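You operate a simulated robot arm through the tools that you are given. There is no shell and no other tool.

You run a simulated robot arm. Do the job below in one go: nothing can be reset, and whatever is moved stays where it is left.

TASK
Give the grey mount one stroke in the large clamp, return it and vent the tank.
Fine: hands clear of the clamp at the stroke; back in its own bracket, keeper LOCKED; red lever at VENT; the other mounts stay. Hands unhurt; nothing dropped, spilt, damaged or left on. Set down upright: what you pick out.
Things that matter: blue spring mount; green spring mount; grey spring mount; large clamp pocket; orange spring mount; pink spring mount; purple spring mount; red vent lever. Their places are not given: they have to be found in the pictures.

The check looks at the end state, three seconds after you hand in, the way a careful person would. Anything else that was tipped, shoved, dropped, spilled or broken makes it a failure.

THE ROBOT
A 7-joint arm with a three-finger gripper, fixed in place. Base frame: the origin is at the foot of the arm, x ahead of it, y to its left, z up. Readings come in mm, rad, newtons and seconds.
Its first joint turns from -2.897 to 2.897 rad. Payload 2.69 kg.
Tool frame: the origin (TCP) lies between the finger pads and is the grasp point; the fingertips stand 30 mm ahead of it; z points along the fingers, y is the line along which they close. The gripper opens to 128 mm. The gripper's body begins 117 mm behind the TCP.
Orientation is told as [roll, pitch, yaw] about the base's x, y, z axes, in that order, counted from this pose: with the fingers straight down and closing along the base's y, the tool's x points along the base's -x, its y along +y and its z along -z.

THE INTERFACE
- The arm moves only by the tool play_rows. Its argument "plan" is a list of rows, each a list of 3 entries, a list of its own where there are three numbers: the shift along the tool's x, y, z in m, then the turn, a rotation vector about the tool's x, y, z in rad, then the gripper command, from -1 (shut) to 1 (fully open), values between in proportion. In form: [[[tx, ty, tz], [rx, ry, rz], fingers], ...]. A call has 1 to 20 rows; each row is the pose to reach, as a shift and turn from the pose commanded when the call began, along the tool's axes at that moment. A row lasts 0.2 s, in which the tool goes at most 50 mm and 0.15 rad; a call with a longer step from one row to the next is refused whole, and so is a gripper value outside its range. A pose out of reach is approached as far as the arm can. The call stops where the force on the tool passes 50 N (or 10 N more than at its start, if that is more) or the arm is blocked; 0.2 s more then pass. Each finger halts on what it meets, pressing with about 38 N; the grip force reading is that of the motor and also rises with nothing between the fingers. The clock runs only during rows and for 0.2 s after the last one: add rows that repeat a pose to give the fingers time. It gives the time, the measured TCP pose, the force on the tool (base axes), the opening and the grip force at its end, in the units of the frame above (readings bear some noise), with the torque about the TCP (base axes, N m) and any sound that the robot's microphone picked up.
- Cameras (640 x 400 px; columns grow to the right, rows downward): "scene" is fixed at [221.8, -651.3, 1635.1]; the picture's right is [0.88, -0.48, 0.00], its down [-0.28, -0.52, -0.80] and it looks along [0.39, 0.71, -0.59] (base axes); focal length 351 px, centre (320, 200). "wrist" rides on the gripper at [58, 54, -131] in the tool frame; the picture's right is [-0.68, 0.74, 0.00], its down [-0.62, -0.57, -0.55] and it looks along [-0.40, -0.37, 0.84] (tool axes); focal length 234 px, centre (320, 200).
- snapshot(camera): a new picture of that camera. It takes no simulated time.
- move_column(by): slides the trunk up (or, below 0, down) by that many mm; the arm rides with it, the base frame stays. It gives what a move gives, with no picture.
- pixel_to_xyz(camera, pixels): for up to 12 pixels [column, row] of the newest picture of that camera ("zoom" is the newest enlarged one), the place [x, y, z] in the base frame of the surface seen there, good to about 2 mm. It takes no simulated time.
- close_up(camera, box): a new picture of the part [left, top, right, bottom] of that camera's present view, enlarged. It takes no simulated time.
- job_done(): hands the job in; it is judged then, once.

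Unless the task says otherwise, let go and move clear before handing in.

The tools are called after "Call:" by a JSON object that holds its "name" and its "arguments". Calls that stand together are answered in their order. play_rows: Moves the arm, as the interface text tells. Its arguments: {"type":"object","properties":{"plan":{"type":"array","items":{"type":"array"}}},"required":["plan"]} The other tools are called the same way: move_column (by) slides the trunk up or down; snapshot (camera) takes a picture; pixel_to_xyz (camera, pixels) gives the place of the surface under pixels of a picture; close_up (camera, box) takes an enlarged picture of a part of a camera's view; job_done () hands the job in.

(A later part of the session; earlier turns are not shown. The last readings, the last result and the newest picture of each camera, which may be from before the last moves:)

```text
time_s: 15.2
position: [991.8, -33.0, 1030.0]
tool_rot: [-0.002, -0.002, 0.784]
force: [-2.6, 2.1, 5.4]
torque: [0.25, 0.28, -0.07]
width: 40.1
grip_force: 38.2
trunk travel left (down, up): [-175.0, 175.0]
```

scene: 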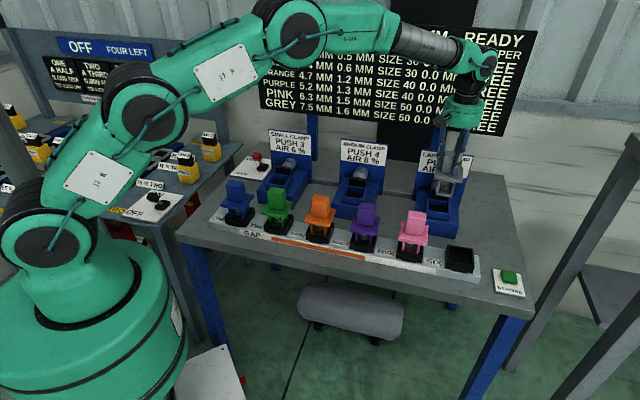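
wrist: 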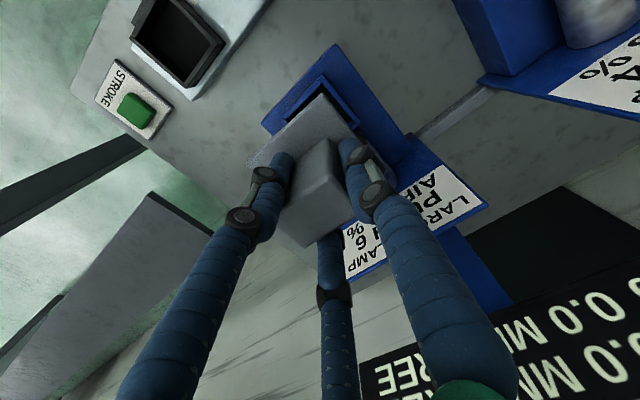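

Seated (force now +5.4 N up). I'll release by opening to about 90 mm, then rise straight up.

Call:
{"name": "play_rows", "arguments": {"plan": [[[0, 0, 0.0], [0, 0, 0], -0.2], [[0, 0, 0.0], [0, 0, 0], 0.1], [[0, 0, 0.0], [0, 0, 0], 0.4], [[0, 0, 0.0], [0, 0, 0], 0.4]]}}

Call:
{"name": "close_up", "arguments": {"camera": "scene", "box": [400, 150, 480, 230]}}

Call:
{"name": "snapshot", "arguments": {"camera": "wrist"}}

```text
time_s: 16.2
position: [992.5, -33.2, 1028.7]
tool_rot: [0.0, -0.001, 0.783]
force: [0.7, -0.1, 0.0]
torque: [0.01, -0.03, 0.01]
width: 89.4
grip_force: 0.1
trunk travel left (down, up): [-175.0, 175.0]
```

```text
5.00 times, centred on (440, 190) of scene
```

zoom: 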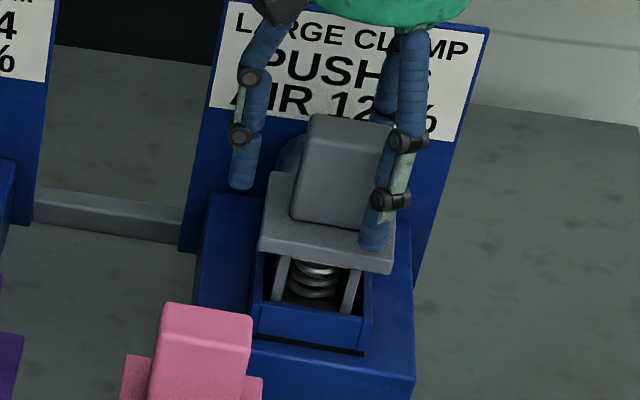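

```text
taken
```

wrist: 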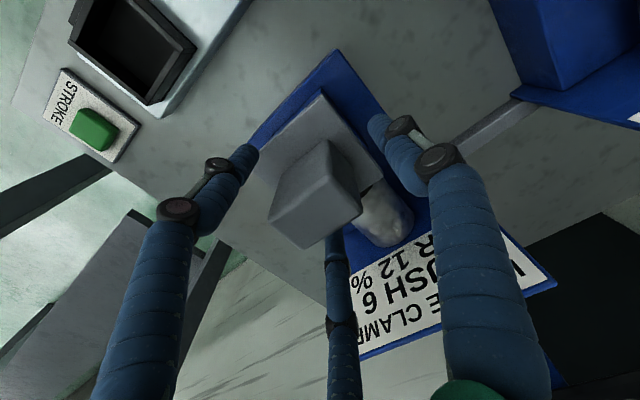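

The mount stands free in the pocket. I'll rise straight up 100 mm and then view the whole scene and the board before going to the button.

Call:
{"name": "play_rows", "arguments": {"plan": [[[0, 0, -0.01], [0, 0, 0], 0.4], [[0, 0, -0.035], [0, 0, 0], 0.4], [[0, 0, -0.07], [0, 0, 0], 0.4], [[0, 0, -0.1], [0, 0, 0], 0.4], [[0, 0, -0.1], [0, 0, 0], 0.0]]}}

Call:
{"name": "snapshot", "arguments": {"camera": "scene"}}

Call:
{"name": "snapshot", "arguments": {"camera": "wrist"}}

Call:
{"name": "pixel_to_xyz", "arguments": {"camera": "scene", "pixels": [[504, 271], [517, 274], [503, 278], [516, 282], [510, 276], [440, 165], [438, 178]]}}

```text
time_s: 17.4
position: [990.5, -33.5, 1129.9]
tool_rot: [0.0, 0.0, 0.786]
force: [-1.3, 0.0, 0.4]
torque: [0.02, -0.02, 0.02]
width: 64.0
grip_force: 0.1
trunk travel left (down, up): [-175.0, 175.0]
```

```text
taken
```

scene: 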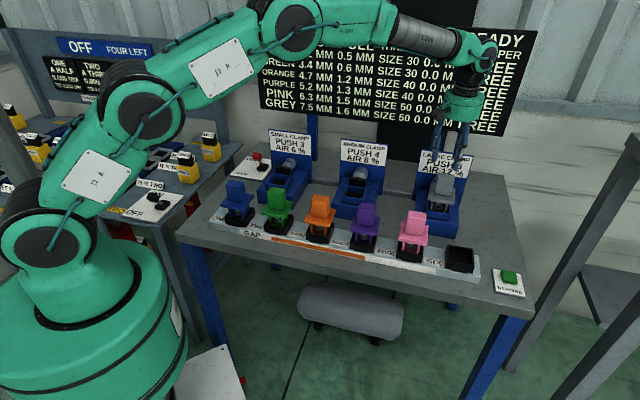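

```text
taken
```

wrist: 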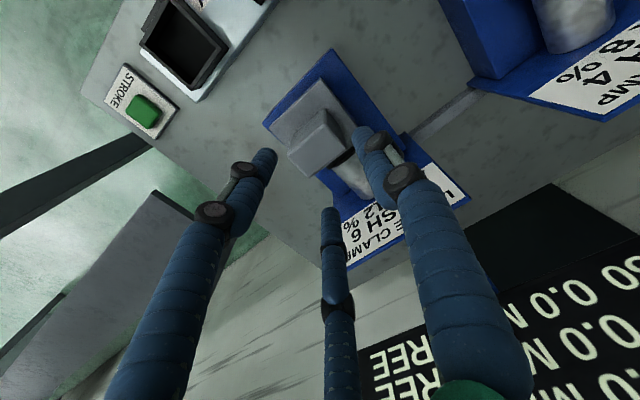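

```text
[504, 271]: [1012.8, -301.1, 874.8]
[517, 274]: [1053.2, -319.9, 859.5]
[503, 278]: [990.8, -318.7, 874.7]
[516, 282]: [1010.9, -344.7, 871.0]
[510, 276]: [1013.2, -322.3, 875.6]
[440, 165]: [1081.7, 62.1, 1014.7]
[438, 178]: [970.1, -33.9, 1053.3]
```

The mount sits upright in the pocket and the hand is clear. Let me pin down the button centre from the wrist view around (142,110).

Call:
{"name": "close_up", "arguments": {"camera": "wrist", "box": [80, 60, 190, 150]}}

Call:
{"name": "pixel_to_xyz", "arguments": {"camera": "wrist", "pixels": [[142, 111], [127, 110], [142, 96], [158, 110], [147, 125], [135, 103], [150, 103], [152, 117], [136, 118]]}}

Call:
{"name": "close_up", "arguments": {"camera": "scene", "box": [485, 260, 535, 300]}}

```text
4.44 times, centred on (135, 105) of wrist
```

zoom: 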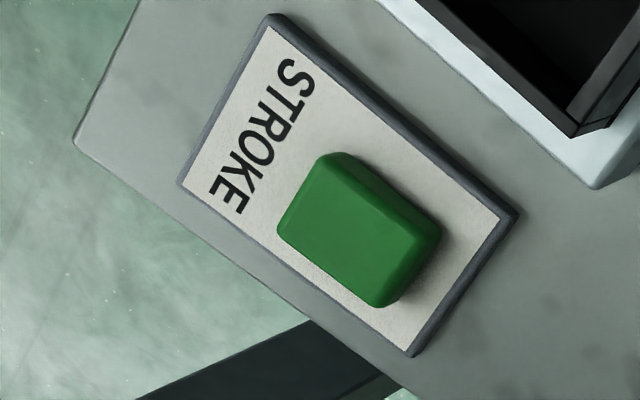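

```text
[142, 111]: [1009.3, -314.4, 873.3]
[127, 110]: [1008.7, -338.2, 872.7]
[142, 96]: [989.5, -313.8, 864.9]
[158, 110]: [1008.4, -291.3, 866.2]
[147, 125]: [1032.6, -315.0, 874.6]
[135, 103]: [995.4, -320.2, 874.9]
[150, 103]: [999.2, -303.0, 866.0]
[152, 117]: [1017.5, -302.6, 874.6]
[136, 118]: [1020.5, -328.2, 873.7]
```

```text
10.00 times, centred on (510, 280) of scene
```

zoom: 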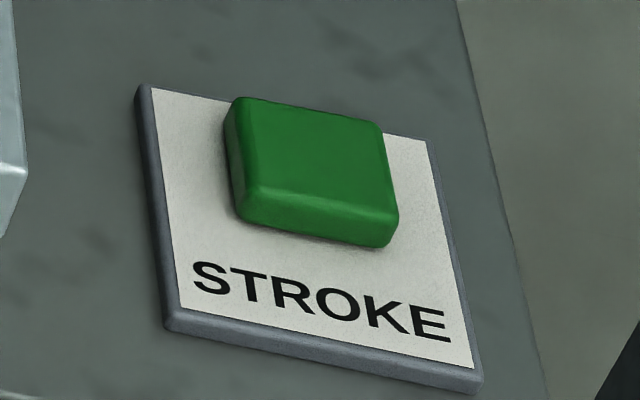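

Button centre ≈(1012,-319,874.5), 1061 mm out, so I'll tilt the tool ~0.5 rad outward. I'll travel there with the fingers shut, stopping ~40 mm above the button.

Call:
{"name": "play_rows", "arguments": {"plan": [[[0.0242, -0.0254, 0], [0.0554, -0.0289, 0], -0.3], [[0.0484, -0.0509, 0], [0.1109, -0.0578, 0], -0.6], [[0.0726, -0.0763, 0], [0.1663, -0.0866, 0], -1], [[0.0968, -0.1018, 0], [0.2218, -0.1155, 0], -1], [[0.121, -0.1272, 0.02], [0.2772, -0.1444, 0], -1], [[0.1453, -0.1527, 0.04], [0.3326, -0.1733, 0], -1], [[0.1695, -0.1781, 0.06], [0.3881, -0.2021, 0], -1], [[0.1937, -0.2036, 0.09], [0.4435, -0.231, 0], -1], [[0.1937, -0.2036, 0.125], [0.4435, -0.231, 0], -1], [[0.1937, -0.2036, 0.16], [0.4435, -0.231, 0], -1], [[0.1937, -0.2036, 0.185], [0.4435, -0.231, 0], -1], [[0.1937, -0.2036, 0.185], [0.4435, -0.231, 0], -1]]}}

Call:
{"name": "snapshot", "arguments": {"camera": "scene"}}

Call:
{"name": "snapshot", "arguments": {"camera": "wrist"}}

Call:
{"name": "close_up", "arguments": {"camera": "scene", "box": [440, 200, 560, 310]}}

```text
time_s: 20.0
position: [998.7, -313.5, 943.4]
tool_rot: [-0.45, -0.224, 0.837]
force: [-0.1, -0.5, -0.6]
torque: [0.03, 0.02, 0.01]
width: 2.6
grip_force: 31.1
trunk travel left (down, up): [-175.0, 175.0]
```

```text
taken
```

scene: 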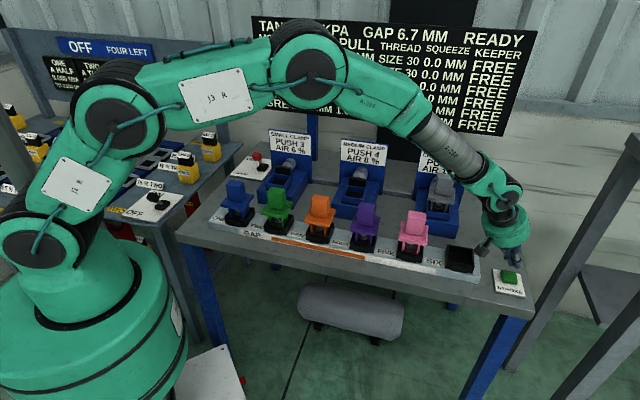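

```text
taken
```

wrist: 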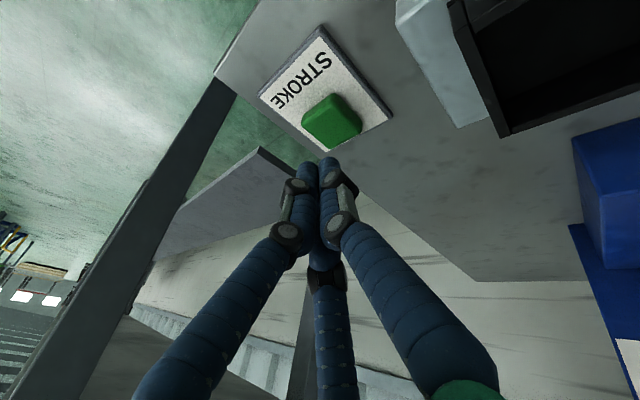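

```text
3.64 times, centred on (500, 255) of scene
```

zoom: 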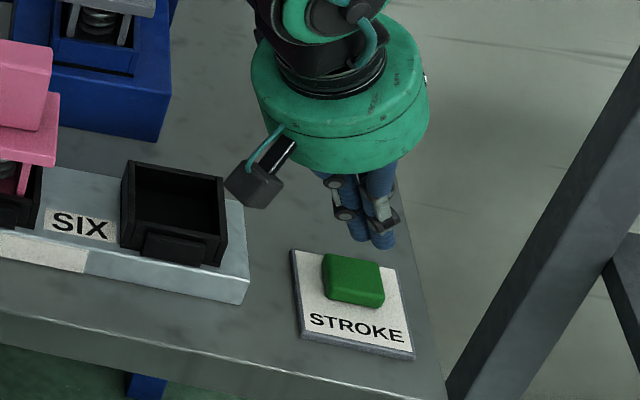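

TCP is at (998.7,-313.5,943.4), putting the fingertips ~42 mm above the button centre. I'll lower straight down 38 mm first, then check.

Call:
{"name": "play_rows", "arguments": {"plan": [[[0.0033, 0.0064, 0.0132], [0, 0, 0], -1], [[0.0062, 0.0119, 0.0246], [0, 0, 0], -1], [[0.0084, 0.0161, 0.0333], [0, 0, 0], -1], [[0.0084, 0.0161, 0.0333], [0, 0, 0], -1]]}}

Call:
{"name": "close_up", "arguments": {"camera": "scene", "box": [470, 220, 550, 310]}}

Call:
{"name": "snapshot", "arguments": {"camera": "wrist"}}

```text
time_s: 21.0
position: [998.6, -314.0, 907.6]
tool_rot: [-0.452, -0.223, 0.835]
force: [-0.2, -0.2, 0.1]
torque: [0.0, 0.02, 0.01]
width: 2.0
grip_force: 31.4
trunk travel left (down, up): [-175.0, 175.0]
```

```text
4.44 times, centred on (510, 265) of scene
```

zoom: 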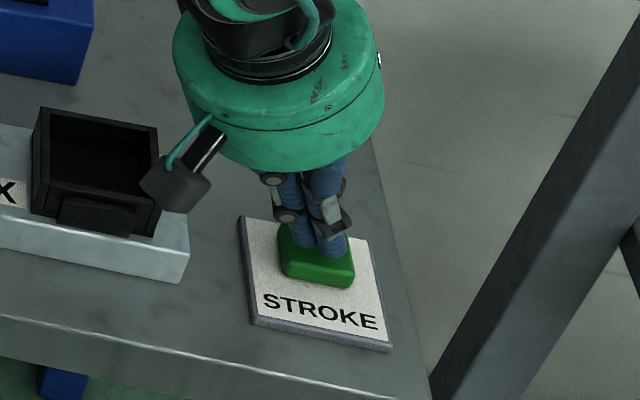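

```text
taken
```

wrist: 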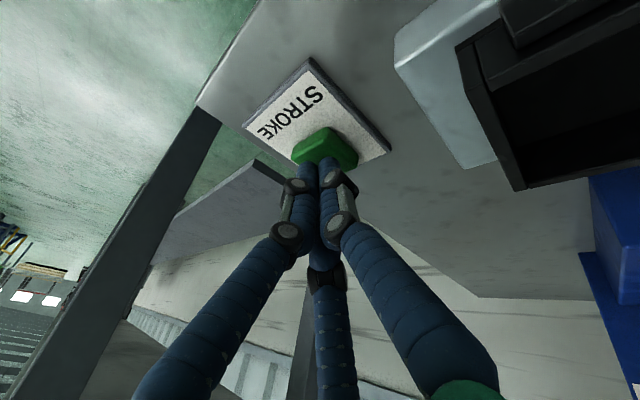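

The fingertips are right above the green button (wrist view (325,160)). I'll press in small steps and check for sound or board changes after each.

Call:
{"name": "play_rows", "arguments": {"plan": [[[0.0009, 0.0017, 0.0035], [0, 0, 0], -1], [[0.0015, 0.003, 0.0061], [0, 0, 0], -1], [[0.002, 0.0038, 0.0079], [0, 0, 0], -1]]}}

Call:
{"name": "snapshot", "arguments": {"camera": "scene"}}

```text
time_s: 21.8
position: [998.0, -315.1, 899.5]
tool_rot: [-0.452, -0.224, 0.837]
force: [1.4, 1.3, 5.3]
torque: [0.03, -0.02, 0.0]
width: 2.2
grip_force: 31.2
trunk travel left (down, up): [-175.0, 175.0]
heard: click
```

```text
taken
```

scene: 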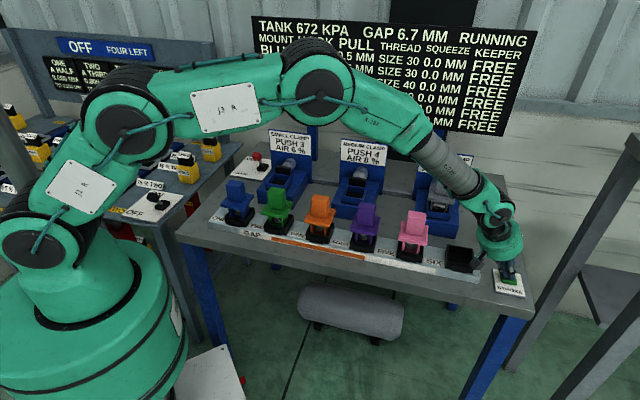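

A click: the board shows RUNNING and TANK 672 KPA. I'll lift off the button at once.

Call:
{"name": "play_rows", "arguments": {"plan": [[[-0.0044, -0.0085, -0.0176], [0, 0, 0], -1], [[-0.0111, -0.0212, -0.0439], [0, 0, 0], -1]]}}

Call:
{"name": "snapshot", "arguments": {"camera": "scene"}}

Call:
{"name": "close_up", "arguments": {"camera": "scene", "box": [250, 10, 540, 160]}}

Call:
{"name": "close_up", "arguments": {"camera": "scene", "box": [400, 150, 480, 230]}}

```text
time_s: 22.4
position: [996.9, -314.3, 947.2]
tool_rot: [-0.45, -0.225, 0.837]
force: [-0.4, 0.6, -0.5]
torque: [-0.01, -0.02, 0.02]
width: 2.1
grip_force: 31.5
trunk travel left (down, up): [-175.0, 175.0]
```

```text
taken
```

scene: 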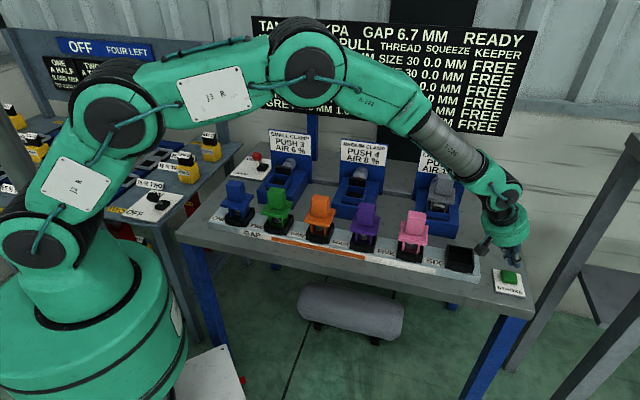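

```text
2.21 times, centred on (395, 85) of scene
```

zoom: 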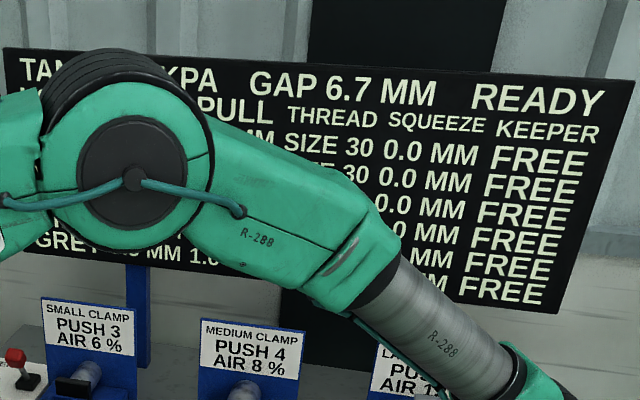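

```text
5.00 times, centred on (440, 190) of scene
```

zoom: 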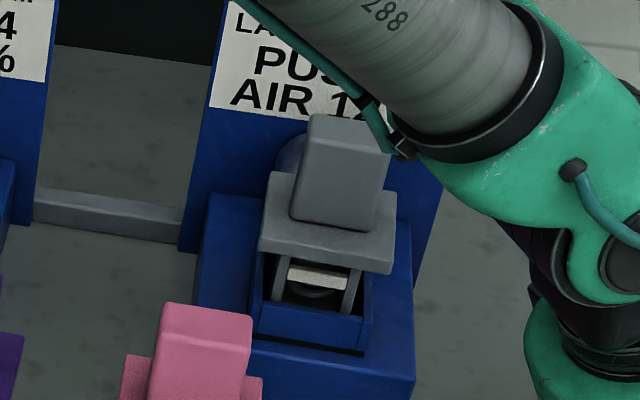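

The board returned to READY after the stroke, with the grey mount's spring compressed (zoom (318,275)). I'll retrace back over the clamp with the tool upright and fingers opening, then read the board.

Call:
{"name": "play_rows", "arguments": {"plan": [[[-0.0074, -0.0142, -0.0293], [0, 0, 0], -1], [[-0.0148, -0.0283, -0.0585], [0, 0, 0], -1], [[-0.0221, -0.0425, -0.0878], [0, 0, 0], -1], [[-0.0492, -0.0227, -0.1023], [-0.0554, 0.0289, 0], -1], [[-0.0764, -0.0028, -0.1167], [-0.1109, 0.0578, 0], -1], [[-0.1035, 0.017, -0.1312], [-0.1663, 0.0866, 0], -0.5], [[-0.1306, 0.0369, -0.1456], [-0.2218, 0.1155, 0], 0], [[-0.1578, 0.0568, -0.1601], [-0.2772, 0.1444, 0], 0.4], [[-0.1849, 0.0766, -0.1745], [-0.3326, 0.1733, 0], 0.4], [[-0.212, 0.0965, -0.189], [-0.3881, 0.2021, 0], 0.4], [[-0.2391, 0.1163, -0.2034], [-0.4435, 0.231, 0], 0.4], [[-0.2391, 0.1163, -0.2034], [-0.4435, 0.231, 0], 0.4]]}}

Call:
{"name": "snapshot", "arguments": {"camera": "scene"}}

Call:
{"name": "close_up", "arguments": {"camera": "scene", "box": [250, 10, 540, 160]}}

Call:
{"name": "snapshot", "arguments": {"camera": "wrist"}}

```text
time_s: 25.0
position: [992.5, -32.7, 1129.1]
tool_rot: [0.0, 0.002, 0.786]
force: [-0.6, 0.5, -0.4]
torque: [-0.05, 0.01, -0.01]
width: 89.5
grip_force: 0.0
trunk travel left (down, up): [-175.0, 175.0]
```

```text
taken
```

scene: 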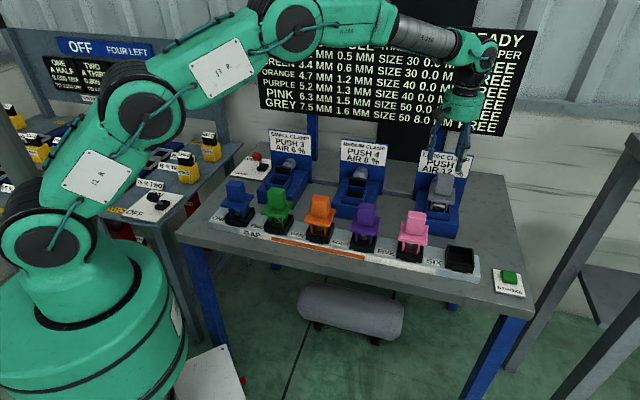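

```text
2.21 times, centred on (395, 85) of scene
```

zoom: 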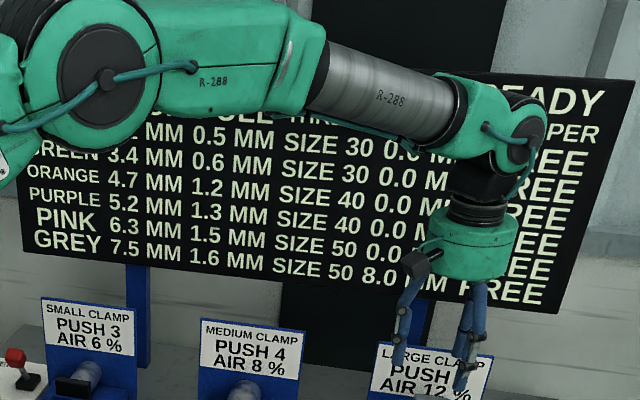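

```text
taken
```

wrist: 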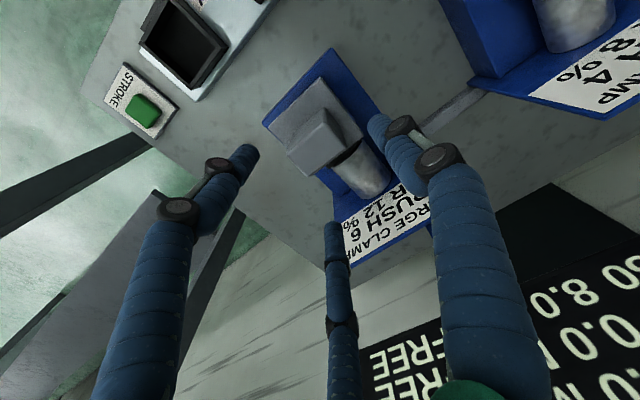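

Grey now shows SQUEEZE 8.0 MM (above its 7.5 hook), board READY. I'll measure the head's present place in the pocket before regrasping.

Call:
{"name": "close_up", "arguments": {"camera": "wrist", "box": [250, 60, 400, 190]}}

Call:
{"name": "pixel_to_xyz", "arguments": {"camera": "zoom", "pixels": [[285, 180], [240, 225], [305, 265], [265, 290], [330, 235], [280, 235], [170, 195], [260, 75], [380, 210], [305, 170], [350, 230], [215, 275]]}}

```text
3.08 times, centred on (325, 125) of wrist
```

zoom: 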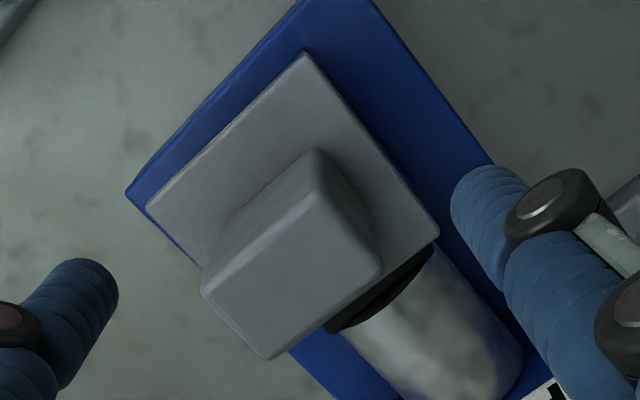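

```text
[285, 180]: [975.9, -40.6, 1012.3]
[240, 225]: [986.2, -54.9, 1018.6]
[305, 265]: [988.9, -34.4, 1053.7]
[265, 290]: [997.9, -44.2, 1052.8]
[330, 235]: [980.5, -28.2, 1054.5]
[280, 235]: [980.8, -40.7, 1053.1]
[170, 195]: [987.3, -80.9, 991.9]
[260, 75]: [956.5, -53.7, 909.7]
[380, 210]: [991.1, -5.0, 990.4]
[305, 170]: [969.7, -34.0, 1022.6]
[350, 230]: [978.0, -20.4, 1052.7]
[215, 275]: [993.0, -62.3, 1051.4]
```

Call:
{"name": "pixel_to_xyz", "arguments": {"camera": "zoom", "pixels": [[320, 208], [374, 268], [270, 348], [210, 285], [318, 202], [378, 270], [345, 238], [265, 245], [325, 308], [240, 318], [308, 60], [436, 232]]}}

```text
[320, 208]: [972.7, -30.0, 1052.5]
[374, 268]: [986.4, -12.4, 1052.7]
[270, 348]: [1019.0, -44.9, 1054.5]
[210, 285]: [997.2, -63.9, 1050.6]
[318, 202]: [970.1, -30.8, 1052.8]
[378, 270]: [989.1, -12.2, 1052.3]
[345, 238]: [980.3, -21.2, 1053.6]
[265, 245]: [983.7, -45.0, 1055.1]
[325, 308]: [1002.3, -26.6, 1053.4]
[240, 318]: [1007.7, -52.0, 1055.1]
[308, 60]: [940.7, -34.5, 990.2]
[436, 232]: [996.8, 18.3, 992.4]
```

The head is now centred near u≈728.5, v≈677.5 with top z≈1053; the TCP is at u≈725. I'll shift +3 mm in u and descend to TCP z≈1030, fingers open to 90 mm.

Call:
{"name": "play_rows", "arguments": {"plan": [[[0.0005, -0.003, 0.0], [0, 0, 0], 0.4], [[0.0005, -0.003, 0.03], [0, 0, 0], 0.4], [[0.0005, -0.003, 0.06], [0, 0, 0], 0.4], [[0.0005, -0.003, 0.085], [0, 0, 0], 0.4], [[0.0005, -0.003, 0.099], [0, 0, 0], 0.4], [[0.0005, -0.003, 0.099], [0, 0, 0], 0.4]]}}

Call:
{"name": "snapshot", "arguments": {"camera": "wrist"}}

Call:
{"name": "close_up", "arguments": {"camera": "scene", "box": [400, 150, 480, 230]}}

```text
time_s: 26.4
position: [994.0, -36.7, 1032.0]
tool_rot: [0.0, 0.0, 0.785]
force: [-0.5, -0.6, 0.9]
torque: [0.04, 0.0, -0.02]
width: 89.6
grip_force: 0.1
trunk travel left (down, up): [-175.0, 175.0]
```

```text
taken
```

wrist: 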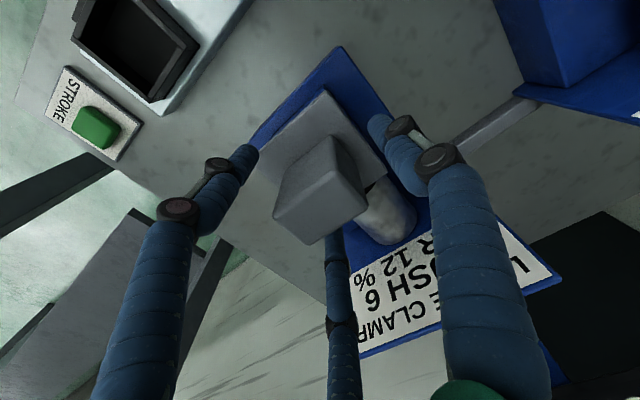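

```text
5.00 times, centred on (440, 190) of scene
```

zoom: 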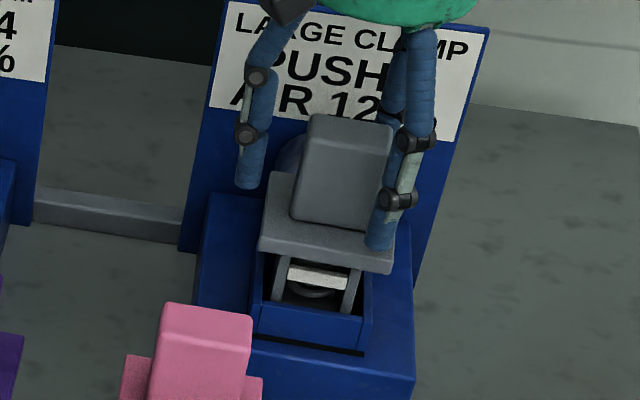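

The wrist view matches the original pre-grasp alignment (head spans 272–367 px between the fingers). Closing on the head.

Call:
{"name": "play_rows", "arguments": {"plan": [[[0, 0, 0], [0, 0, 0], 0.1], [[0, 0, 0], [0, 0, 0], -0.2], [[0, 0, 0], [0, 0, 0], -1], [[0, 0, 0], [0, 0, 0], -1]]}}

Call:
{"name": "close_up", "arguments": {"camera": "scene", "box": [400, 150, 480, 230]}}

Call:
{"name": "close_up", "arguments": {"camera": "scene", "box": [250, 10, 540, 160]}}

```text
time_s: 27.4
position: [992.9, -37.1, 1031.5]
tool_rot: [-0.001, -0.001, 0.787]
force: [-0.3, 1.9, 1.7]
torque: [-0.01, -0.02, 0.01]
width: 40.6
grip_force: 38.0
trunk travel left (down, up): [-175.0, 175.0]
```

```text
5.00 times, centred on (440, 190) of scene
```

zoom: 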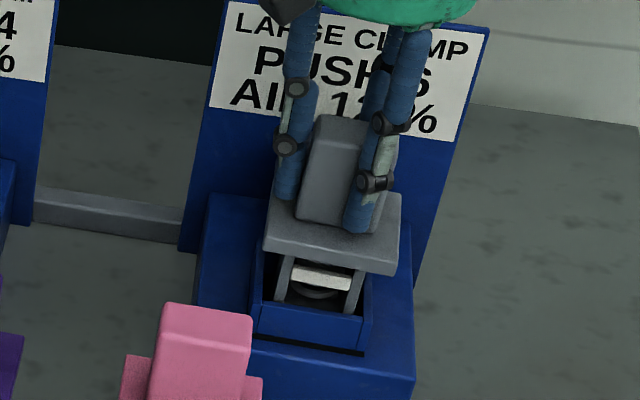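

```text
2.21 times, centred on (395, 85) of scene
```

zoom: 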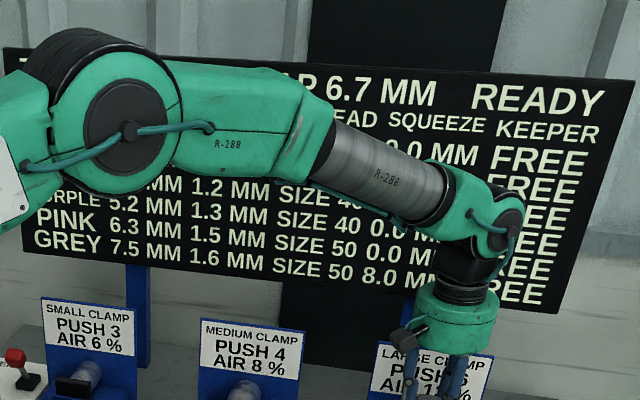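

Grasped; closing nudged the mount ~2.5 mm in +u, just as at the first grasp, so I'll account for that at the bracket. I'll lift it straight out of the pocket by 80 mm.

Call:
{"name": "play_rows", "arguments": {"plan": [[[0, 0, -0.004], [0, 0, 0], -1], [[0, 0, -0.012], [0, 0, 0], -1], [[0, 0, -0.03], [0, 0, 0], -1], [[0, 0, -0.055], [0, 0, 0], -1], [[0, 0, -0.08], [0, 0, 0], -1], [[0, 0, -0.08], [0, 0, 0], -1]]}}

Call:
{"name": "close_up", "arguments": {"camera": "scene", "box": [400, 120, 480, 220]}}

Call:
{"name": "close_up", "arguments": {"camera": "scene", "box": [250, 10, 540, 160]}}

```text
time_s: 28.8
position: [992.6, -36.2, 1110.8]
tool_rot: [0.0, 0.0, 0.785]
force: [0.2, 0.1, -5.5]
torque: [0.05, 0.02, 0.03]
width: 40.4
grip_force: 37.7
trunk travel left (down, up): [-175.0, 175.0]
```

```text
4.00 times, centred on (440, 170) of scene
```

zoom: 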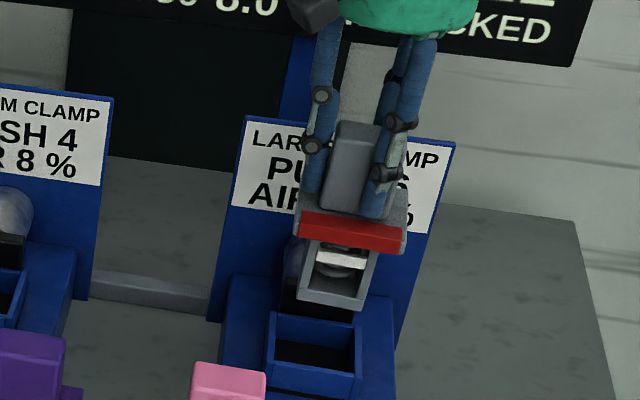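

```text
2.21 times, centred on (395, 85) of scene
```

zoom: 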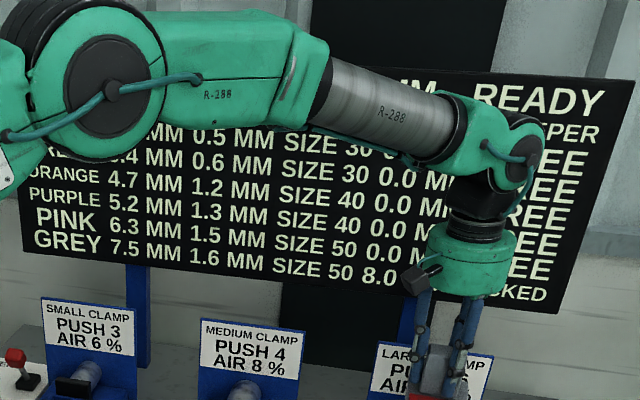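

Lifted free, the grey keeper now reads LOCKED (a red bar popped out on the mount's plate). I'll carry it back above bracket SIX at this height.

Call:
{"name": "play_rows", "arguments": {"plan": [[[0.02, 0.0, 0], [0, 0, 0], -1], [[0.045, -0.012, 0], [0, 0, 0], -1], [[0.07, -0.024, 0], [0, 0, 0], -1], [[0.095, -0.036, 0], [0, 0, 0], -1], [[0.12, -0.047, 0], [0, 0, 0], -1], [[0.145, -0.057, 0], [0, 0, 0], -1], [[0.165, -0.064, 0], [0, 0, 0], -1], [[0.179, -0.0682, 0], [0, 0, 0], -1], [[0.179, -0.0682, 0.03], [0, 0, 0], -1], [[0.179, -0.0682, 0.05], [0, 0, 0], -1], [[0.179, -0.0682, 0.06], [0, 0, 0], -1], [[0.179, -0.0682, 0.06], [0, 0, 0], -1]]}}

Call:
{"name": "close_up", "arguments": {"camera": "scene", "box": [430, 190, 490, 280]}}

Call:
{"name": "close_up", "arguments": {"camera": "wrist", "box": [230, 30, 410, 170]}}

Call:
{"name": "close_up", "arguments": {"camera": "scene", "box": [250, 10, 540, 160]}}

```text
time_s: 31.4
position: [915.5, -211.0, 1050.7]
tool_rot: [-0.001, -0.001, 0.786]
force: [-0.9, 0.6, -5.3]
torque: [0.0, 0.03, -0.01]
width: 40.6
grip_force: 37.7
trunk travel left (down, up): [-175.0, 175.0]
```

```text
4.44 times, centred on (460, 235) of scene
```

zoom: 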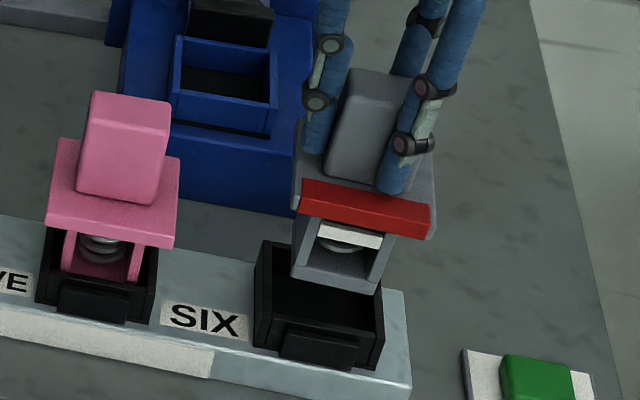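

```text
2.86 times, centred on (320, 100) of wrist
```

zoom: 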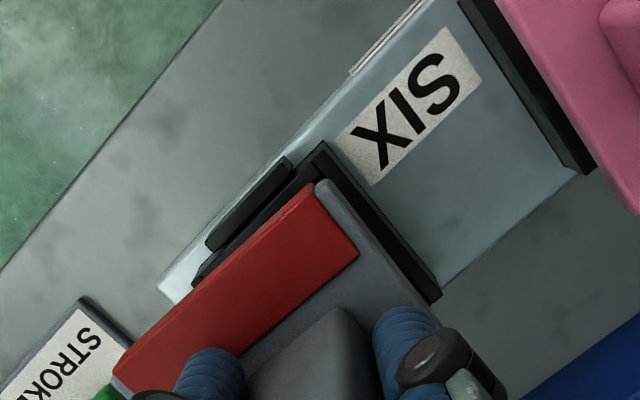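

```text
2.21 times, centred on (395, 85) of scene
```

zoom: 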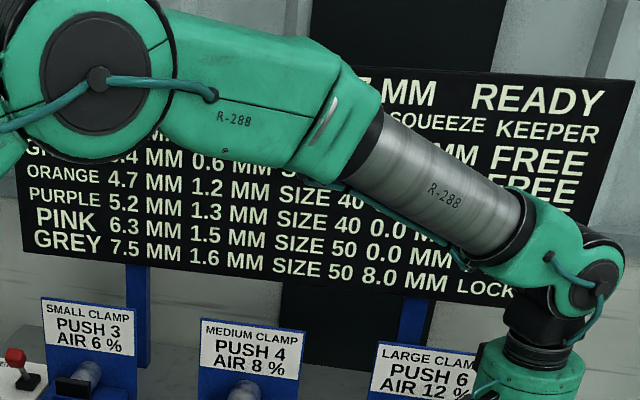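

The board shows GREY 8.0 MM, LOCKED. The mount hovers ~30 mm above bracket SIX; I'll measure the alignment of its base against the bracket rim.

Call:
{"name": "close_up", "arguments": {"camera": "scene", "box": [430, 190, 490, 280]}}

Call:
{"name": "pixel_to_xyz", "arguments": {"camera": "zoom", "pixels": [[259, 260], [257, 300], [379, 310], [375, 340], [258, 315], [372, 362], [295, 274], [379, 288], [302, 190], [428, 230], [320, 330], [265, 245]]}}

Call:
{"name": "close_up", "arguments": {"camera": "wrist", "box": [230, 30, 410, 170]}}

Call:
{"name": "pixel_to_xyz", "arguments": {"camera": "zoom", "pixels": [[320, 150], [380, 220], [430, 285], [200, 270], [260, 205], [325, 190], [350, 210], [310, 190], [120, 375], [352, 252], [250, 195], [230, 290]]}}

```text
4.44 times, centred on (460, 235) of scene
```

zoom: 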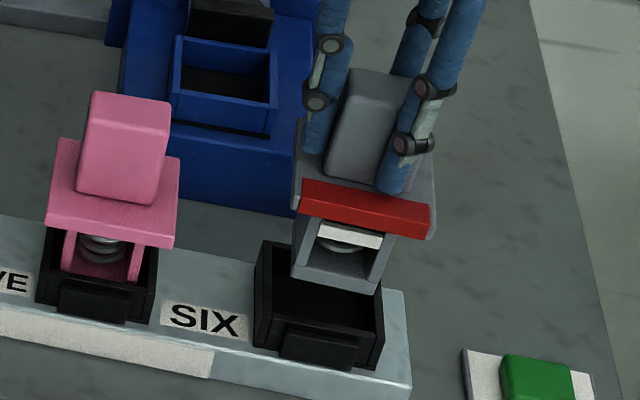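

```text
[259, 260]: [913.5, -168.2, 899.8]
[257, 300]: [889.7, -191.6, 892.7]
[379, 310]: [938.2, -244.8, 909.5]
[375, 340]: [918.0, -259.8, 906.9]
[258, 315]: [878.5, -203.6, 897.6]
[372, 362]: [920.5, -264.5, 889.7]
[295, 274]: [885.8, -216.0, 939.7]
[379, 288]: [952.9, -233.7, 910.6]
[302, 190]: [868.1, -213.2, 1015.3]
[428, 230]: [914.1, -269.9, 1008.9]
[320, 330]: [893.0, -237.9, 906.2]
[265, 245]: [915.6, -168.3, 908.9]
```

```text
2.86 times, centred on (320, 100) of wrist
```

zoom: 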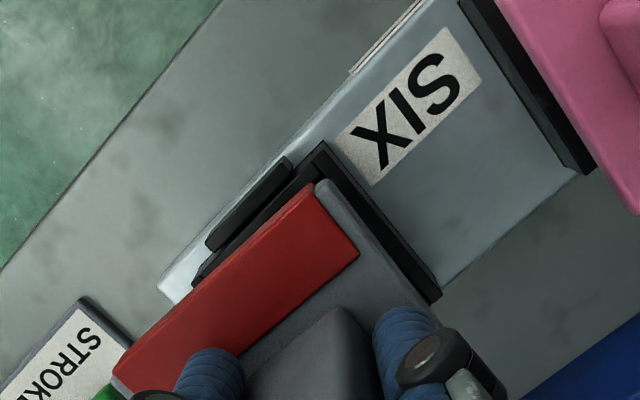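

```text
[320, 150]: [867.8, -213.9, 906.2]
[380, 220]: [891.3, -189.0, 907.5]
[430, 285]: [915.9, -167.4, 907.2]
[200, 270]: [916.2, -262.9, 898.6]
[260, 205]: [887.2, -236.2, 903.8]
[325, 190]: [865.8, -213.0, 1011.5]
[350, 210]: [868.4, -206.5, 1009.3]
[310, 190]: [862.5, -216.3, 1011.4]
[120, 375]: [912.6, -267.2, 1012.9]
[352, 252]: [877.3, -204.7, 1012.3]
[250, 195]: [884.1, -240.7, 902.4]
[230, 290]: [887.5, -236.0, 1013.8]
```

Scene data put the base centre at u≈801.7 against the bracket's 801.3, and the wrist data within ~1.5 mm. I'll nudge -1 mm in u and lower 44 mm into the bracket.

Call:
{"name": "play_rows", "arguments": {"plan": [[[0, 0.001, 0.01], [0, 0, 0], -1], [[0, 0.001, 0.02], [0, 0, 0], -1], [[0, 0.001, 0.028], [0, 0, 0], -1], [[0, 0.001, 0.035], [0, 0, 0], -1], [[0, 0.001, 0.04], [0, 0, 0], -1], [[0, 0.001, 0.044], [0, 0, 0], -1], [[0, 0.001, 0.044], [0, 0, 0], -1]]}}

Call:
{"name": "close_up", "arguments": {"camera": "scene", "box": [430, 200, 490, 280]}}

```text
time_s: 33.0
position: [914.9, -209.5, 1006.9]
tool_rot: [-0.001, 0.0, 0.785]
force: [-0.7, -0.6, -5.4]
torque: [0.02, 0.05, -0.02]
width: 40.4
grip_force: 38.2
trunk travel left (down, up): [-175.0, 175.0]
```

```text
5.00 times, centred on (460, 240) of scene
```

zoom: 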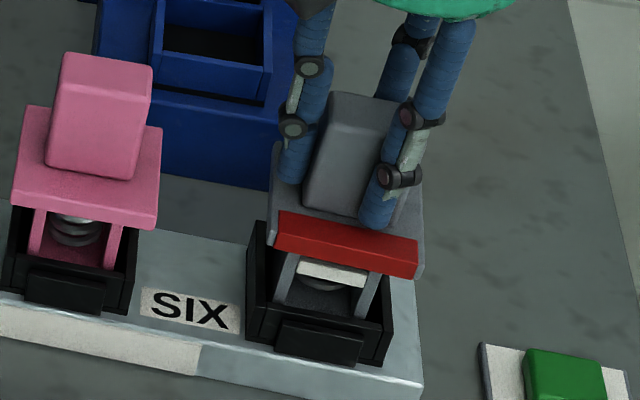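

The mount is down between the bracket walls with no contact force (still ≈-5 N of weight). I'll lower in 1 mm steps until it touches.

Call:
{"name": "play_rows", "arguments": {"plan": [[[0, 0, 0.001], [0, 0, 0], -1], [[0, 0, 0.002], [0, 0, 0], -1], [[0, 0, 0.003], [0, 0, 0], -1], [[0, 0, 0.004], [0, 0, 0], -1], [[0, 0, 0.004], [0, 0, 0], -1]]}}

```text
time_s: 34.2
position: [916.2, -209.4, 1002.7]
tool_rot: [0.001, -0.001, 0.784]
force: [0.1, 0.4, -4.9]
torque: [0.06, 0.02, 0.0]
width: 40.3
grip_force: 37.7
trunk travel left (down, up): [-175.0, 175.0]
```

Call:
{"name": "play_rows", "arguments": {"plan": [[[0, 0, 0.001], [0, 0, 0], -1], [[0, 0, 0.0015], [0, 0, 0], -1], [[0, 0, 0.0015], [0, 0, 0], -1]]}}

```text
time_s: 35.0
position: [914.0, -209.5, 1002.0]
tool_rot: [0.0, -0.001, 0.785]
force: [0.0, -0.5, -2.5]
torque: [-0.07, 0.04, 0.0]
width: 40.3
grip_force: 38.4
trunk travel left (down, up): [-175.0, 175.0]
```

The load has halved (-2.5 N): it's touching the floor. I'll go a further 0.8 mm.

Call:
{"name": "play_rows", "arguments": {"plan": [[[0, 0, 0.0008], [0, 0, 0], -1], [[0, 0, 0.0008], [0, 0, 0], -1]]}}

Call:
{"name": "close_up", "arguments": {"camera": "scene", "box": [430, 200, 490, 280]}}

```text
time_s: 35.6
position: [913.7, -210.3, 1000.9]
tool_rot: [0.001, -0.001, 0.786]
force: [-2.3, 0.6, 3.4]
torque: [-0.07, 0.13, -0.05]
width: 40.4
grip_force: 38.2
trunk travel left (down, up): [-175.0, 175.0]
```

```text
5.00 times, centred on (460, 240) of scene
```

zoom: 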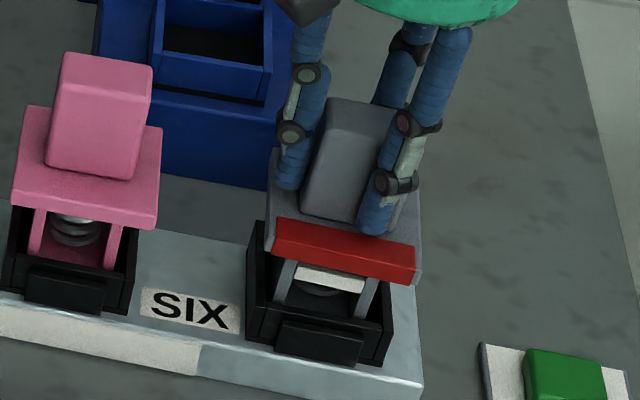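

Seated (now +3.4 N up), upright in bracket SIX. I'll open to 90 mm and rise straight up.

Call:
{"name": "play_rows", "arguments": {"plan": [[[0, 0, 0.0], [0, 0, 0], -0.25], [[0, 0, 0.0], [0, 0, 0], 0.1], [[0, 0, 0.0], [0, 0, 0], 0.4], [[0, 0, 0.0], [0, 0, 0], 0.4]]}}

Call:
{"name": "play_rows", "arguments": {"plan": [[[0, 0, -0.01], [0, 0, 0], 0.4], [[0, 0, -0.035], [0, 0, 0], 0.4], [[0, 0, -0.075], [0, 0, 0], 0.4], [[0, 0, -0.12], [0, 0, 0], 0.4], [[0, 0, -0.15], [0, 0, 0], 0.4], [[0, 0, -0.15], [0, 0, 0], 0.4]]}}

Call:
{"name": "snapshot", "arguments": {"camera": "scene"}}

Call:
{"name": "close_up", "arguments": {"camera": "scene", "box": [430, 200, 490, 280]}}

Call:
{"name": "close_up", "arguments": {"camera": "scene", "box": [250, 10, 540, 160]}}

```text
time_s: 36.6
position: [913.1, -209.9, 1001.1]
tool_rot: [0.001, 0.001, 0.784]
force: [0.3, -0.1, 0.6]
torque: [-0.01, -0.02, 0.01]
width: 89.5
grip_force: 0.0
trunk travel left (down, up): [-175.0, 175.0]
```

```text
time_s: 38.0
position: [913.0, -210.2, 1149.9]
tool_rot: [0.0, -0.001, 0.786]
force: [-0.6, -0.4, -0.4]
torque: [-0.01, -0.01, -0.01]
width: 89.6
grip_force: 0.1
trunk travel left (down, up): [-175.0, 175.0]
```

```text
taken
```

scene: 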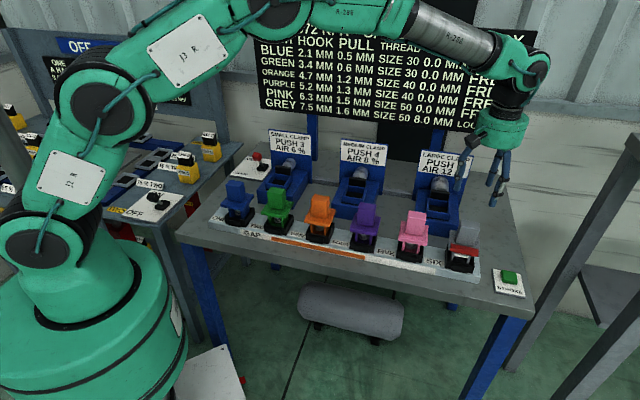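

```text
5.00 times, centred on (460, 240) of scene
```

zoom: 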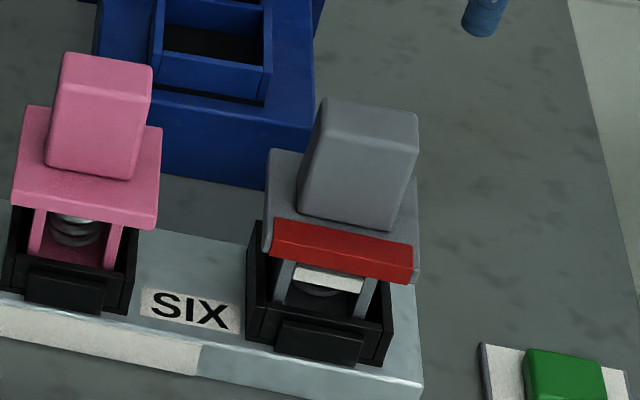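

```text
2.21 times, centred on (395, 85) of scene
```

zoom: 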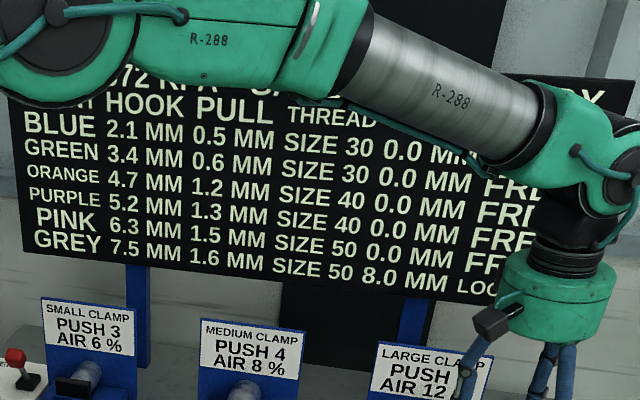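

Grey stands in bracket SIX, board shows 8.0 MM and LOCKED, and the other mounts haven't moved. Next the vent lever; I'll query its surroundings (small clamp sign, board, left panel) for clearance.

Call:
{"name": "pixel_to_xyz", "arguments": {"camera": "scene", "pixels": [[271, 132], [310, 140], [290, 190], [285, 178], [265, 110], [312, 130], [258, 155], [262, 160], [205, 45], [210, 140], [238, 190], [268, 168]]}}

Call:
{"name": "close_up", "arguments": {"camera": "scene", "box": [215, 120, 315, 210]}}

Call:
{"name": "pixel_to_xyz", "arguments": {"camera": "zoom", "pixels": [[270, 130], [255, 145], [285, 150], [275, 160], [290, 170], [310, 175], [300, 195], [240, 150], [150, 215], [390, 120], [350, 60], [190, 170]]}}

```text
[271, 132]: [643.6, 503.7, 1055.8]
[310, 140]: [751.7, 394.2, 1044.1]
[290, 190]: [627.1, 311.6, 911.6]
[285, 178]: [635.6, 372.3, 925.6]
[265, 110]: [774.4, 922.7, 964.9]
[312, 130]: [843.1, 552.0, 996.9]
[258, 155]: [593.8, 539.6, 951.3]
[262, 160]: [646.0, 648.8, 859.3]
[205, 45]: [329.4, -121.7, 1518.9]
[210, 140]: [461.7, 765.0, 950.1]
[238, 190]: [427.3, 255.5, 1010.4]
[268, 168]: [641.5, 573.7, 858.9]
```

```text
4.44 times, centred on (265, 165) of scene
```

zoom: 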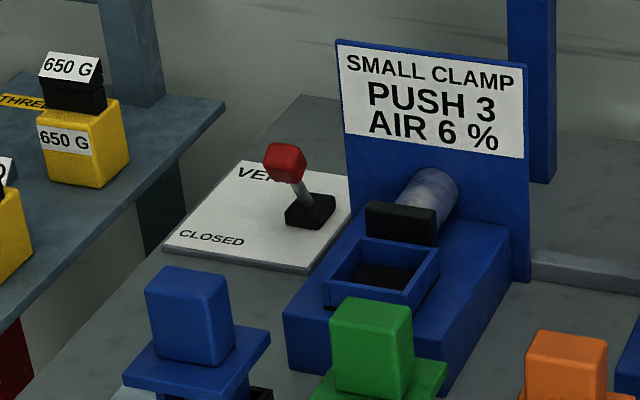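

```text
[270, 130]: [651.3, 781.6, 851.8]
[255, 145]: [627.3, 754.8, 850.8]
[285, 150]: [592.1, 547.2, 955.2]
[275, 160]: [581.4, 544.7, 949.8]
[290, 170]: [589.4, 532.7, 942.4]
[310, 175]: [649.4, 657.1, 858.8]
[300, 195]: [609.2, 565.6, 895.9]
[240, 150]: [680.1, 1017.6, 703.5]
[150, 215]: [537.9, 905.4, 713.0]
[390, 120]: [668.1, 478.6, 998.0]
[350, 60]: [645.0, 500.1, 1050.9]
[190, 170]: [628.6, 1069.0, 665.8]
```

Lever knob centre ≈(590,545,948), pivot ≈(620,575), so VENT is toward +v (away from the front); the small clamp's sign edge is 67 mm to its right with top z≈1060. I'll travel high toward the lever with fingers shut, in two legs.

Call:
{"name": "play_rows", "arguments": {"plan": [[[0, 0, -0.03], [0, 0, 0], 0.2], [[0, 0.01, -0.06], [0, 0, 0], -0.2], [[-0.006, 0.04, -0.08], [0, 0, 0], -0.6], [[-0.015, 0.08, -0.08], [0, 0, 0], -1], [[-0.026, 0.122, -0.08], [0, 0, 0], -1], [[-0.04, 0.165, -0.08], [0, 0, 0], -1], [[-0.054, 0.208, -0.08], [0, 0, 0], -1], [[-0.068, 0.251, -0.08], [0, 0, 0], -1], [[-0.083, 0.294, -0.08], [0, 0, 0], -1], [[-0.098, 0.337, -0.08], [0, 0, 0], -1], [[-0.113, 0.38, -0.08], [0, 0, 0], -1]]}}

Call:
{"name": "snapshot", "arguments": {"camera": "scene"}}

```text
time_s: 40.4
position: [725.0, 140.5, 1231.2]
tool_rot: [0.001, 0.0, 0.786]
force: [-0.7, 0.1, -0.2]
torque: [0.03, 0.03, 0.0]
width: 2.1
grip_force: 31.5
trunk travel left (down, up): [-175.0, 175.0]
```

```text
taken
```

scene: 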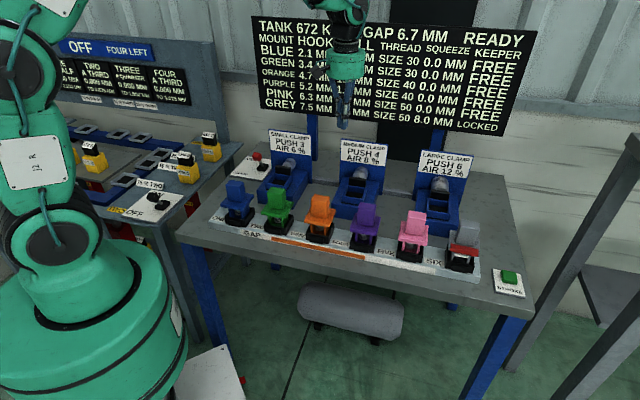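

The full board row reads GREY ... 8.0 MM LOCKED. Continuing to a point in front of the lever (u≈30, v≈748) at the same height.

Call:
{"name": "play_rows", "arguments": {"plan": [[[-0.014, 0.038, 0], [0, 0, 0], -1], [[-0.028, 0.08, 0], [0, 0, 0], -1], [[-0.042, 0.122, 0], [0, 0, 0], -1], [[-0.057, 0.165, 0], [0, 0, 0], -1], [[-0.073, 0.208, 0], [0, 0, 0], -1], [[-0.088, 0.251, 0], [0, 0, 0], -1], [[-0.103, 0.294, 0], [0, 0, 0], -1], [[-0.118, 0.335, 0], [0, 0, 0], -1], [[-0.13, 0.368, 0], [0, 0, 0], -1], [[-0.136, 0.383, 0], [0, 0, 0], -1], [[-0.136, 0.383, 0.04], [0, 0, 0], -1], [[-0.136, 0.383, 0.08], [0, 0, 0], -1], [[-0.136, 0.383, 0.08], [0, 0, 0], -1]]}}

Call:
{"name": "snapshot", "arguments": {"camera": "scene"}}

Call:
{"name": "snapshot", "arguments": {"camera": "wrist"}}

```text
time_s: 43.2
position: [551.8, 506.7, 1149.9]
tool_rot: [-0.001, 0.001, 0.785]
force: [0.5, -0.3, 0.1]
torque: [-0.02, 0.02, -0.01]
width: 2.0
grip_force: 31.3
trunk travel left (down, up): [-175.0, 175.0]
```

```text
taken
```

scene: 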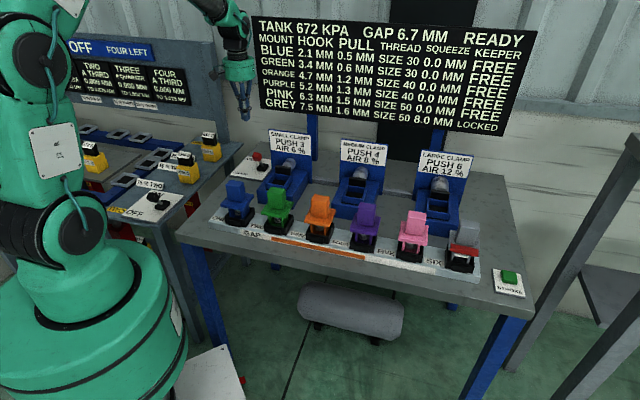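

```text
taken
```

wrist: 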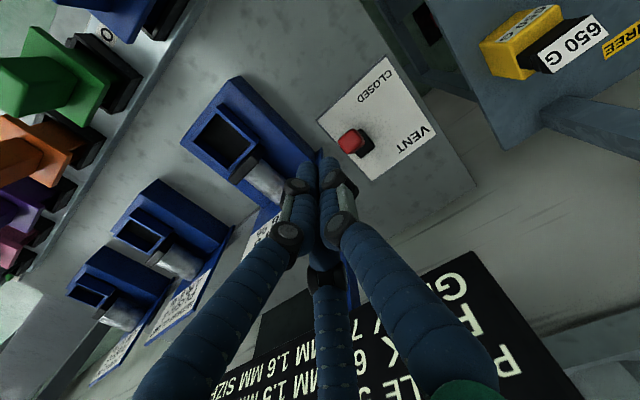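

In the wrist view the red knob is at (352,142) with CLOSED on its near side and VENT beyond. I'll measure the knob and pivot precisely.

Call:
{"name": "close_up", "arguments": {"camera": "wrist", "box": [310, 100, 410, 180]}}

Call:
{"name": "pixel_to_xyz", "arguments": {"camera": "wrist", "pixels": [[350, 142], [340, 141], [347, 152], [354, 130], [360, 140], [366, 150], [362, 155], [370, 143], [385, 97], [410, 140], [352, 147], [344, 136]]}}

```text
5.00 times, centred on (360, 140) of wrist
```

zoom: 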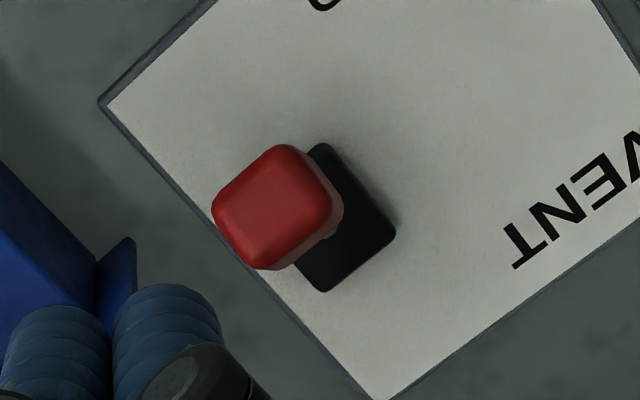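

```text
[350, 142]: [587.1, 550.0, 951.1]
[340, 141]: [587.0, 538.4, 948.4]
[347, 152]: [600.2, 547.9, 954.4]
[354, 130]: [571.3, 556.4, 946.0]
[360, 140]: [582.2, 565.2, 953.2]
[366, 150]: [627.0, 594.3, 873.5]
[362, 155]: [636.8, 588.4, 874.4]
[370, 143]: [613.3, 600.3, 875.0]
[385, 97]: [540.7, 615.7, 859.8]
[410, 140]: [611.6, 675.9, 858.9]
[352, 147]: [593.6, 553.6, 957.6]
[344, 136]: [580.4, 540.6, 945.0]
```

Knob centre is u≈24, v≈803, front face v≈790, top z≈952. I'll shift 8 mm to u≈24 and descend in front of it to TCP z≈966 (tips ≈936).

Call:
{"name": "play_rows", "arguments": {"plan": [[[0, 0.008, 0.03], [0, 0, 0], -1], [[0, 0.008, 0.07], [0, 0, 0], -1], [[0, 0.008, 0.11], [0, 0, 0], -1], [[0, 0.008, 0.15], [0, 0, 0], -1], [[0, 0.008, 0.175], [0, 0, 0], -1], [[0, 0.008, 0.184], [0, 0, 0], -1], [[0, 0.008, 0.184], [0, 0, 0], -1]]}}

Call:
{"name": "snapshot", "arguments": {"camera": "wrist"}}

Call:
{"name": "close_up", "arguments": {"camera": "scene", "box": [205, 90, 315, 200]}}

```text
time_s: 44.8
position: [545.0, 512.5, 965.0]
tool_rot: [0.001, 0.001, 0.786]
force: [0.3, -0.1, -1.1]
torque: [-0.01, 0.01, 0.01]
width: 2.2
grip_force: 31.2
trunk travel left (down, up): [-175.0, 175.0]
```

```text
taken
```

wrist: 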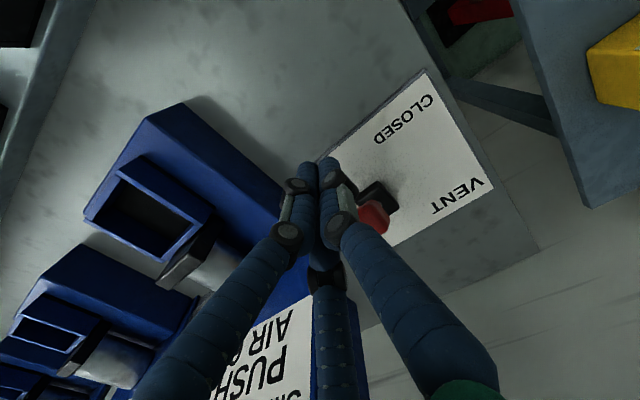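

```text
3.64 times, centred on (260, 145) of scene
```

zoom: 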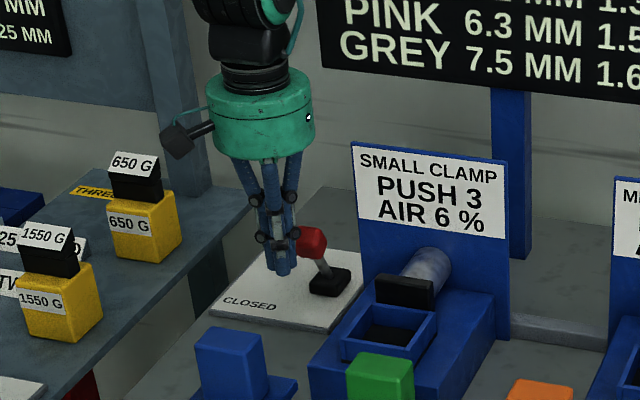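

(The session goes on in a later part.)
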